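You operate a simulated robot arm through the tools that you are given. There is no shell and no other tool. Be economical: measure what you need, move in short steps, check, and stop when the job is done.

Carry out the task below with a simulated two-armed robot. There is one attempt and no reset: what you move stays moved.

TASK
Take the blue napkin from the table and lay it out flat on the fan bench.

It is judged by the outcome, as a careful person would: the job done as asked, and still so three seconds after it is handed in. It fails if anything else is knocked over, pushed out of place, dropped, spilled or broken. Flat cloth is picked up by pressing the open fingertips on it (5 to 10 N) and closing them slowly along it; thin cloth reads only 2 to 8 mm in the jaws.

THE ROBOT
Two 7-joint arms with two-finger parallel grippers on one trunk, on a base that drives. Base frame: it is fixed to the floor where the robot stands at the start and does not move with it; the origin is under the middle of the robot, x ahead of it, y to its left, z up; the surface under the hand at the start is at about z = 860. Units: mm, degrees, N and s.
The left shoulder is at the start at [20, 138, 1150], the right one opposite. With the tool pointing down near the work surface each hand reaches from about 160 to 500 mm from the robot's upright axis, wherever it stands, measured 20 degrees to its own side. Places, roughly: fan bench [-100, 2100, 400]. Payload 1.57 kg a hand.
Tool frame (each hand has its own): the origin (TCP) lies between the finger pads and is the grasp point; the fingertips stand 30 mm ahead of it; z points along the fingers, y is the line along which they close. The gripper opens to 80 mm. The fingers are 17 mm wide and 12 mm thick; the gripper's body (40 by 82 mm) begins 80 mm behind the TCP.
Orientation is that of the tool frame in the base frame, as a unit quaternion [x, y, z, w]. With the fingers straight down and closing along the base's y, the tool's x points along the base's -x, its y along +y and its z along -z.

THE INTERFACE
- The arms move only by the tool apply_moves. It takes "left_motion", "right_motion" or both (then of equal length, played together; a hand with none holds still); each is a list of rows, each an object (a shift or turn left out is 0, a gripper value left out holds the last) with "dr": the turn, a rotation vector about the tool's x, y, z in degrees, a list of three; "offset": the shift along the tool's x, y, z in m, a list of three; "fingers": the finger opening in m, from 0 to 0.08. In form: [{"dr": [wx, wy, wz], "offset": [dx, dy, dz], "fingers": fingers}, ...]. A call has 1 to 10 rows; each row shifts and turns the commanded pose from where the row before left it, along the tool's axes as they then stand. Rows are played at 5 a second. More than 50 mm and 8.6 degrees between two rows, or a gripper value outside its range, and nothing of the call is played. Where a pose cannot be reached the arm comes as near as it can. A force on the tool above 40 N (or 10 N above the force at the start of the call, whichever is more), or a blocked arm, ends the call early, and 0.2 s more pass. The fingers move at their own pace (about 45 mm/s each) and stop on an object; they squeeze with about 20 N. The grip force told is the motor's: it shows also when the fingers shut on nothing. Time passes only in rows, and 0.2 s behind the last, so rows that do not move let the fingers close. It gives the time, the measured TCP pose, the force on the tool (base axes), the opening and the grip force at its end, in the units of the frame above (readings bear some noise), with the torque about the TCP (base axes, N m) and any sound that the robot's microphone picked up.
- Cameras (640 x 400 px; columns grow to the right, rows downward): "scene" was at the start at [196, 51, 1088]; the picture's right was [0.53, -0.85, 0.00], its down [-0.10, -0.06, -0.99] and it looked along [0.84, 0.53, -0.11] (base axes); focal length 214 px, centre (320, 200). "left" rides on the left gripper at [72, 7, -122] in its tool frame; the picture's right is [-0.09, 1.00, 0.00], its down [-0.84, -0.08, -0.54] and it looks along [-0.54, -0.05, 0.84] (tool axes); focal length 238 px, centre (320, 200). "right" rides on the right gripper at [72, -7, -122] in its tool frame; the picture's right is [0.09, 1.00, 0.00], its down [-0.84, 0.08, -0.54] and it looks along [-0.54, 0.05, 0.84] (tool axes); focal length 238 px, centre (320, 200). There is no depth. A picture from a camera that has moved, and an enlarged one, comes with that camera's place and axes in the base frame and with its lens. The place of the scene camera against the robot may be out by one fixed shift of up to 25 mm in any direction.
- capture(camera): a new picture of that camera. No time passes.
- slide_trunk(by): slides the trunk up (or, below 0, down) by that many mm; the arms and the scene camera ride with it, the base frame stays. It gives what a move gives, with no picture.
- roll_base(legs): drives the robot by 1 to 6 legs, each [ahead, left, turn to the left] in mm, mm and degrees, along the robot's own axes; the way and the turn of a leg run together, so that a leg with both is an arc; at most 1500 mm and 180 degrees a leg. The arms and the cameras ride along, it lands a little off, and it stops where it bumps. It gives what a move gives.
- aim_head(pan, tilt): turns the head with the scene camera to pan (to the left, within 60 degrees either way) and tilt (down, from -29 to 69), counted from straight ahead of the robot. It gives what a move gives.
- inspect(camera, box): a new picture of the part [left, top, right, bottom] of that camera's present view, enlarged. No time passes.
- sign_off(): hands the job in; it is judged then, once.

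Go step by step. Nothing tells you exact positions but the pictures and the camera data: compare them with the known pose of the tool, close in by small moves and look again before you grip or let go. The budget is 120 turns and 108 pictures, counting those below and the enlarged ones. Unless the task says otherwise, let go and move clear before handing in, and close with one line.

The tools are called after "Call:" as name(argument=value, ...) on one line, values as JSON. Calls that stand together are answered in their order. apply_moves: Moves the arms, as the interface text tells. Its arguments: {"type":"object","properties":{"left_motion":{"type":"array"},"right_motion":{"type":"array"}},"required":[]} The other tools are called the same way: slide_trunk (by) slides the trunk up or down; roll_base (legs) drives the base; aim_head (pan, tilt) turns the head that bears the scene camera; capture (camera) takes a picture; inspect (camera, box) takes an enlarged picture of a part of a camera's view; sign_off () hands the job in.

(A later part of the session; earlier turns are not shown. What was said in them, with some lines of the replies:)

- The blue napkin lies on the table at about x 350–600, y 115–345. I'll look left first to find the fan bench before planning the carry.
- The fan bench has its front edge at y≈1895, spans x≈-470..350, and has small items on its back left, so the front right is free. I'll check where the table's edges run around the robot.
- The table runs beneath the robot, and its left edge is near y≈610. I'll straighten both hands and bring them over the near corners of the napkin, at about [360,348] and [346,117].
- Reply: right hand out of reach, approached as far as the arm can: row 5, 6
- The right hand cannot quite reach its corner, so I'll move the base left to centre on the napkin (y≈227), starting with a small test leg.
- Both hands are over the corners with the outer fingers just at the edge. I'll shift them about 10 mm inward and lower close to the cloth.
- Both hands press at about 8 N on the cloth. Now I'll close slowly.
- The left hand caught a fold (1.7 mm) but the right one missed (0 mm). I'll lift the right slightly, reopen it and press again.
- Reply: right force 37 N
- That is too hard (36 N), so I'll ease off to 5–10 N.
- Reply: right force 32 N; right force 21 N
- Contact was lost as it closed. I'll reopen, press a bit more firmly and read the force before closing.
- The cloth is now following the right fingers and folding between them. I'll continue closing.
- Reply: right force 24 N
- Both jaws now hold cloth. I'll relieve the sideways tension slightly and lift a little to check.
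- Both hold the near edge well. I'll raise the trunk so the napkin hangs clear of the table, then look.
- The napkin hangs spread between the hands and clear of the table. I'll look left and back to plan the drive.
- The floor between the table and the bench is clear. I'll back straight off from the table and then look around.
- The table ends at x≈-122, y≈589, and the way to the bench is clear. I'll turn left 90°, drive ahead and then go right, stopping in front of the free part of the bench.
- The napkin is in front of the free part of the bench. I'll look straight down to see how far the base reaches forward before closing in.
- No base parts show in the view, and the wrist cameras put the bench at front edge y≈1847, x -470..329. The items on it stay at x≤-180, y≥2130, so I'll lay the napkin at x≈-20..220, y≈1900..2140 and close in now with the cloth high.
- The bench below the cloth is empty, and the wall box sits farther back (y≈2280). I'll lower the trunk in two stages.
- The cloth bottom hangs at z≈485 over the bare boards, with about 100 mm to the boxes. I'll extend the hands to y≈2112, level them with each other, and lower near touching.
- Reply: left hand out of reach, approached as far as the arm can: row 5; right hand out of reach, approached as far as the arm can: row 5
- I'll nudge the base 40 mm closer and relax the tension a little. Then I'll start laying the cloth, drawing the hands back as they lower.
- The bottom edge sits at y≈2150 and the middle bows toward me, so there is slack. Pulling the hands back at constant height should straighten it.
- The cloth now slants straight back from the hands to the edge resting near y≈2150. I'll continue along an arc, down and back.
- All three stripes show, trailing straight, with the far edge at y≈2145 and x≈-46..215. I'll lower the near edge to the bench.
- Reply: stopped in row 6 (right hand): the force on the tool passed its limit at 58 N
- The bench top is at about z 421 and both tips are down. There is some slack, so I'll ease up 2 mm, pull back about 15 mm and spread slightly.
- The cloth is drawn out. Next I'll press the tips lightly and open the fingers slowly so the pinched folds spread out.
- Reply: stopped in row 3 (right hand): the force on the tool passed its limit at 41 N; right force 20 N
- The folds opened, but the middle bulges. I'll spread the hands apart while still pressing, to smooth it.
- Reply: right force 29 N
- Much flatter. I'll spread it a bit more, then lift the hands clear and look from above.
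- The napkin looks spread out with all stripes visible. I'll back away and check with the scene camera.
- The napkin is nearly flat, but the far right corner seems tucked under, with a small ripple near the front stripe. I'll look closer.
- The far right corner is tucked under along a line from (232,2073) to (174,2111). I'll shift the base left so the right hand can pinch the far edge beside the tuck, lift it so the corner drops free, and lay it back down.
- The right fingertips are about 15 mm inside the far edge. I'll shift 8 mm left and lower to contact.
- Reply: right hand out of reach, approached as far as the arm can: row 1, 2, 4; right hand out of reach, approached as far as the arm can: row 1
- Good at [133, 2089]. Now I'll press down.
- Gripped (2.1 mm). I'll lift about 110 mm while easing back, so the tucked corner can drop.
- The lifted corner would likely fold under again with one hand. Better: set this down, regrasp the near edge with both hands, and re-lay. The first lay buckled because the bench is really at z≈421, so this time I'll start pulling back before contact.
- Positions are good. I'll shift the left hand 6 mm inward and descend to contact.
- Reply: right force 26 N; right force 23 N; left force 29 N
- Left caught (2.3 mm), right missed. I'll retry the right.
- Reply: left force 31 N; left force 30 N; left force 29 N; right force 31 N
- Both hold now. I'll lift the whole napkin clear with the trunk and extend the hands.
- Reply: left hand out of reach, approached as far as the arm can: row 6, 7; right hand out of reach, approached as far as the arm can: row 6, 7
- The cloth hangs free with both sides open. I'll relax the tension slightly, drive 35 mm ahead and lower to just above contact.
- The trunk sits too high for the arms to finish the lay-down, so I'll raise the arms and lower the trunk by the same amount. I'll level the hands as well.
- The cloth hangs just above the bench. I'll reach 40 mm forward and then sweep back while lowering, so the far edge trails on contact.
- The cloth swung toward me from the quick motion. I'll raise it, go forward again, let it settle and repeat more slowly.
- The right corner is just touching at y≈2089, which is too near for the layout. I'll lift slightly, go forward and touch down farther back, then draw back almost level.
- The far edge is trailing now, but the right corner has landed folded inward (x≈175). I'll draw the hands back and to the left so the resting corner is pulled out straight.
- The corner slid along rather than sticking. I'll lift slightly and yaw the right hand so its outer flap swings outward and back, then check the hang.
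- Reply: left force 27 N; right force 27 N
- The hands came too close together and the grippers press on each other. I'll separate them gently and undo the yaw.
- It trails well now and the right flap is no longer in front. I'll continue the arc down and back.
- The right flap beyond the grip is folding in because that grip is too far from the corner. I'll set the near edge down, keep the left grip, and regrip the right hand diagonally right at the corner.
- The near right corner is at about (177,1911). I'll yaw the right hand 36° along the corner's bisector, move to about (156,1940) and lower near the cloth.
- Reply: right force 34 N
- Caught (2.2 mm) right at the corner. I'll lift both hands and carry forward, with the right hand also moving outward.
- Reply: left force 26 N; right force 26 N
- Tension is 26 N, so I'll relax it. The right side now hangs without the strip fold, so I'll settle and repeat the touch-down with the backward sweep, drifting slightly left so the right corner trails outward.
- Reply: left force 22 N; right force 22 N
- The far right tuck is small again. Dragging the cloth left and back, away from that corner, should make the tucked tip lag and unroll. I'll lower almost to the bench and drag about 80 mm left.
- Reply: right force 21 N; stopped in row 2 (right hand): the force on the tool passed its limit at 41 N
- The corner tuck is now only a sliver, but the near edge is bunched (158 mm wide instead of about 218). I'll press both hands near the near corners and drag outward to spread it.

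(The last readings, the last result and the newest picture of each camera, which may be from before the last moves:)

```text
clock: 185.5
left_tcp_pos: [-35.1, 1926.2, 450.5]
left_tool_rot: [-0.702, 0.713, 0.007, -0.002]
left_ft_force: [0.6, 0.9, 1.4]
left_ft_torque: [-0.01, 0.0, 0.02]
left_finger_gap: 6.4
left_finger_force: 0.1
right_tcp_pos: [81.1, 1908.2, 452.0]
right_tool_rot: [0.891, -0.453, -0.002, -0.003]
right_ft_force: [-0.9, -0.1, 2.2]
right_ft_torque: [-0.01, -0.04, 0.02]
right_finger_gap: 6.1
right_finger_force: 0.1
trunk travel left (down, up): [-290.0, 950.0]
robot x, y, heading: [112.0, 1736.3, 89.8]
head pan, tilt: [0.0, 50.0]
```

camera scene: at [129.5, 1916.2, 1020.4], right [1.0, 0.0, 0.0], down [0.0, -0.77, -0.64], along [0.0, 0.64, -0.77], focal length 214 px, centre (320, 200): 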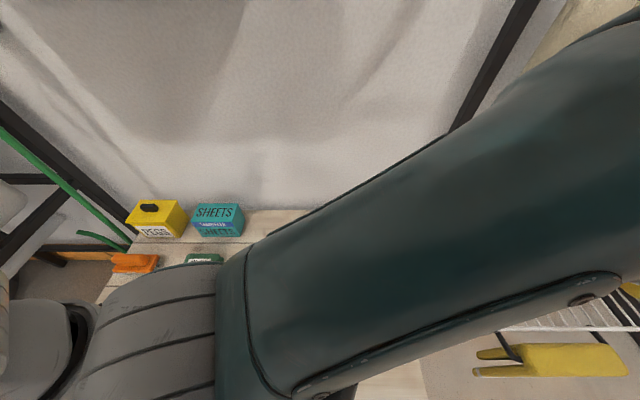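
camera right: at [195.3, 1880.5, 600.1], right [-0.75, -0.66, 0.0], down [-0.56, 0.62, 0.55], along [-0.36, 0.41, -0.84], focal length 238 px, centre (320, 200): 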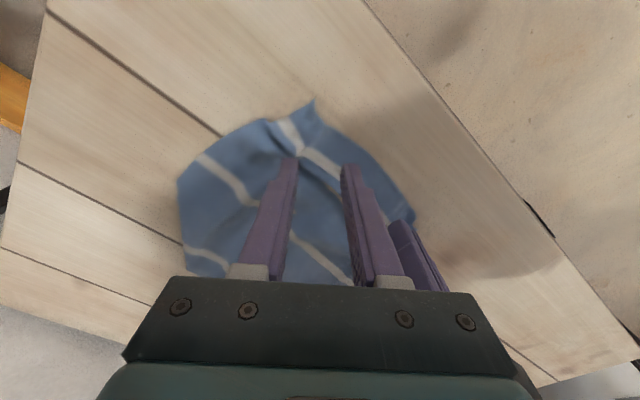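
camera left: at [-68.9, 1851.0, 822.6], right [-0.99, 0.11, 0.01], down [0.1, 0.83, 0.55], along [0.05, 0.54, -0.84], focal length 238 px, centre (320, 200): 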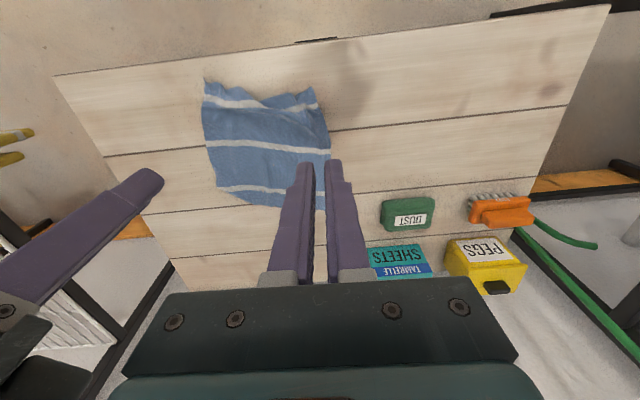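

Call:
apply_moves(left_motion=[{"offset": [0, 0, 0.0006]}, {"offset": [0, 0.004, 0]}, {"offset": [0, 0.004, 0]}, {"offset": [0, 0.004, 0]}, {"offset": [0, 0.004, 0]}, {"offset": [0, 0.004, 0]}, {"offset": [0, 0.004, 0]}, {}], right_motion=[{"offset": [0, 0, 0.0006]}, {"offset": [0.0024, -0.0032, 0]}, {"offset": [0.0024, -0.0032, 0]}, {"offset": [0.0024, -0.0032, 0]}, {"offset": [0.0024, -0.0032, 0]}, {"offset": [0.0024, -0.0032, 0]}, {"offset": [0.0024, -0.0032, 0]}, {}])

Call:
inspect(camera="left", box=[40, 60, 440, 300])

```text
clock: 187.3
left_tcp_pos: [-62.9, 1927.2, 451.9]
left_tool_rot: [-0.702, 0.712, 0.008, -0.003]
left_ft_force: [0.6, -0.1, -0.2]
left_ft_torque: [-0.01, 0.0, -0.01]
left_finger_gap: 5.9
left_finger_force: 0.1
right_tcp_pos: [101.7, 1910.5, 451.6]
right_tool_rot: [0.892, -0.452, -0.005, -0.003]
right_ft_force: [-5.5, 0.0, 25.0]
right_ft_torque: [0.12, 0.02, 0.04]
right_finger_gap: 3.4
right_finger_force: 0.0
trunk travel left (down, up): [-290.0, 950.0]
robot x, y, heading: [111.7, 1740.2, 89.8]
head pan, tilt: [0.0, 50.0]
```

```text
1.60 times, centred on (240, 180) of left
camera zoom: at [-70.2, 1855.1, 573.3], right [-0.99, 0.11, 0.02], down [0.1, 0.83, 0.55], along [0.05, 0.55, -0.84], focal length 381 px, centre (448, 232)
```

zoom: 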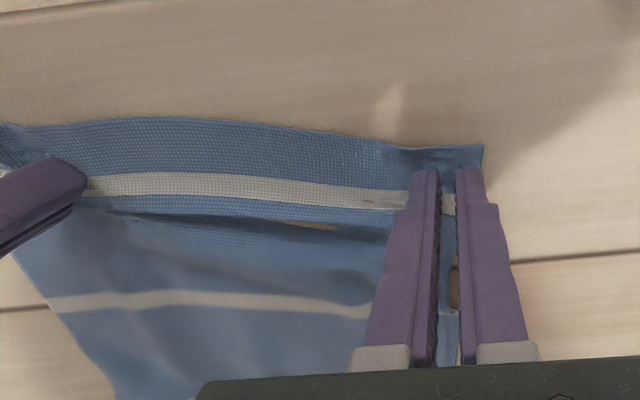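

The near edge is now smooth and straight. I'll lift off, back away and check.

Call:
apply_moves(left_motion=[{"offset": [0, 0, -0.004]}, {"offset": [0, 0, -0.02]}, {"offset": [0, 0, -0.03]}], right_motion=[{"offset": [0, 0, -0.004]}, {"offset": [0, 0, -0.02]}, {"offset": [0, 0, -0.03]}])

Call:
slide_trunk(by=250)

Call:
roll_base(legs=[[-60, -60, 0]])

Call:
inspect(camera="left", box=[190, 40, 430, 240])

```text
clock: 188.1
left_tcp_pos: [-59.6, 1926.8, 504.6]
left_tool_rot: [-0.702, 0.713, 0.007, -0.003]
left_ft_force: [0.3, -0.2, 0.0]
left_ft_torque: [0.01, 0.0, 0.0]
left_finger_gap: 6.1
left_finger_force: 0.1
right_tcp_pos: [103.9, 1909.4, 505.7]
right_tool_rot: [0.891, -0.453, -0.002, -0.003]
right_ft_force: [0.4, -0.1, -0.1]
right_ft_torque: [-0.04, 0.01, 0.01]
right_finger_gap: 5.9
right_finger_force: 0.0
trunk travel left (down, up): [-290.0, 950.0]
robot x, y, heading: [113.6, 1736.0, 89.8]
head pan, tilt: [0.0, 50.0]
```

```text
clock: 190.6
left_tcp_pos: [-60.0, 1927.1, 754.4]
left_tool_rot: [-0.702, 0.712, 0.008, -0.002]
left_ft_force: [0.1, -0.7, -0.7]
left_ft_torque: [-0.06, -0.01, 0.0]
left_finger_gap: 6.0
left_finger_force: 0.2
right_tcp_pos: [105.4, 1908.3, 755.9]
right_tool_rot: [0.892, -0.452, -0.003, -0.003]
right_ft_force: [0.0, -1.0, 0.3]
right_ft_torque: [0.01, 0.03, 0.03]
right_finger_gap: 6.0
right_finger_force: 0.0
trunk travel left (down, up): [-540.0, 700.0]
robot x, y, heading: [110.6, 1740.2, 90.2]
head pan, tilt: [0.0, 50.0]
```

```text
clock: 191.7
left_tcp_pos: [1.0, 1865.3, 755.7]
left_tool_rot: [-0.702, 0.713, 0.007, -0.003]
left_ft_force: [-0.3, 0.4, -0.9]
left_ft_torque: [0.03, 0.01, -0.02]
left_finger_gap: 6.2
left_finger_force: 0.1
right_tcp_pos: [164.9, 1848.8, 754.5]
right_tool_rot: [0.891, -0.453, -0.003, -0.003]
right_ft_force: [-0.6, -0.3, 0.1]
right_ft_torque: [-0.01, 0.04, 0.01]
right_finger_gap: 6.0
right_finger_force: 0.0
trunk travel left (down, up): [-540.0, 700.0]
robot x, y, heading: [172.8, 1677.3, 90.1]
head pan, tilt: [0.0, 50.0]
```

```text
2.00 times, centred on (310, 140) of left
camera zoom: at [-6.5, 1793.8, 876.7], right [-0.99, 0.11, 0.01], down [0.1, 0.83, 0.55], along [0.05, 0.54, -0.84], focal length 477 px, centre (340, 320)
```

zoom: 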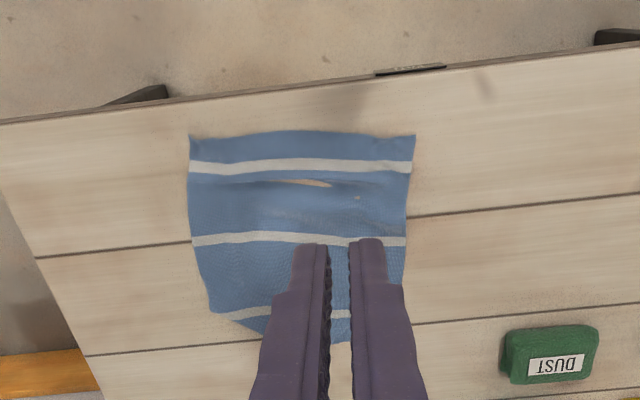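

The napkin now lies flat and fully spread, except for a very small turned-under tip at the far right corner. I'll back off and do a final check.

Call:
roll_base(legs=[[-350, 0, 0]])

Call:
inspect(camera="left", box=[180, 100, 500, 300])

Call:
capture(camera="scene")

```text
clock: 194.0
left_tcp_pos: [-0.0, 1512.4, 755.3]
left_tool_rot: [-0.701, 0.713, 0.007, -0.002]
left_ft_force: [-0.2, -0.1, -0.1]
left_ft_torque: [0.01, -0.01, 0.01]
left_finger_gap: 5.8
left_finger_force: 0.0
right_tcp_pos: [165.5, 1494.8, 755.1]
right_tool_rot: [0.891, -0.454, -0.002, -0.002]
right_ft_force: [0.4, -0.8, 0.0]
right_ft_torque: [-0.02, 0.01, -0.02]
right_finger_gap: 5.9
right_finger_force: 0.1
trunk travel left (down, up): [-540.0, 700.0]
robot x, y, heading: [169.7, 1323.5, 89.8]
head pan, tilt: [0.0, 50.0]
```

```text
2.00 times, centred on (340, 200) of left
camera zoom: at [-6.9, 1440.4, 876.8], right [-0.99, 0.11, 0.01], down [0.1, 0.83, 0.55], along [0.05, 0.55, -0.84], focal length 477 px, centre (280, 200)
```

zoom: 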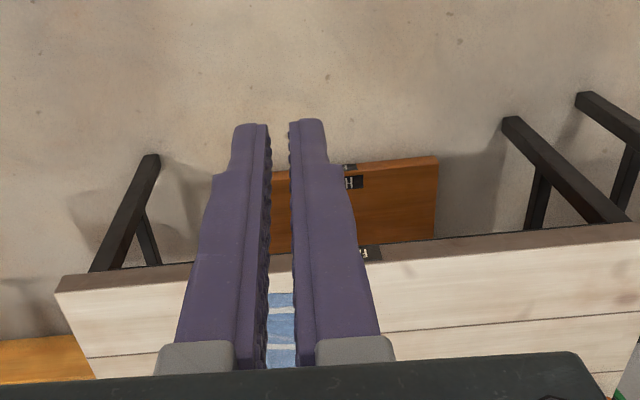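

```text
3 pictures are left
camera scene: at [189.9, 1502.4, 1035.4], right [1.0, 0.0, 0.0], down [0.0, -0.77, -0.64], along [0.0, 0.64, -0.77], focal length 214 px, centre (320, 200)
```

scene: 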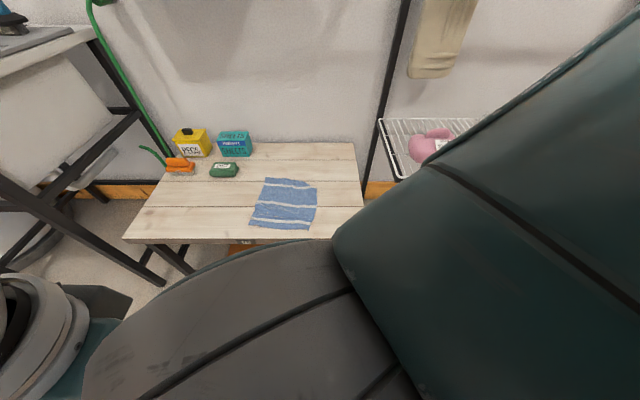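

The napkin lies spread on the fan bench, everything else is still in place, and both hands are clear. I'm handing it in.

Call:
sign_off()

```text
The job is handed in.
```

The blue napkin is spread flat on the fan bench, except for a small tip at its far right corner that is still turned under. Nothing else on the bench was moved.
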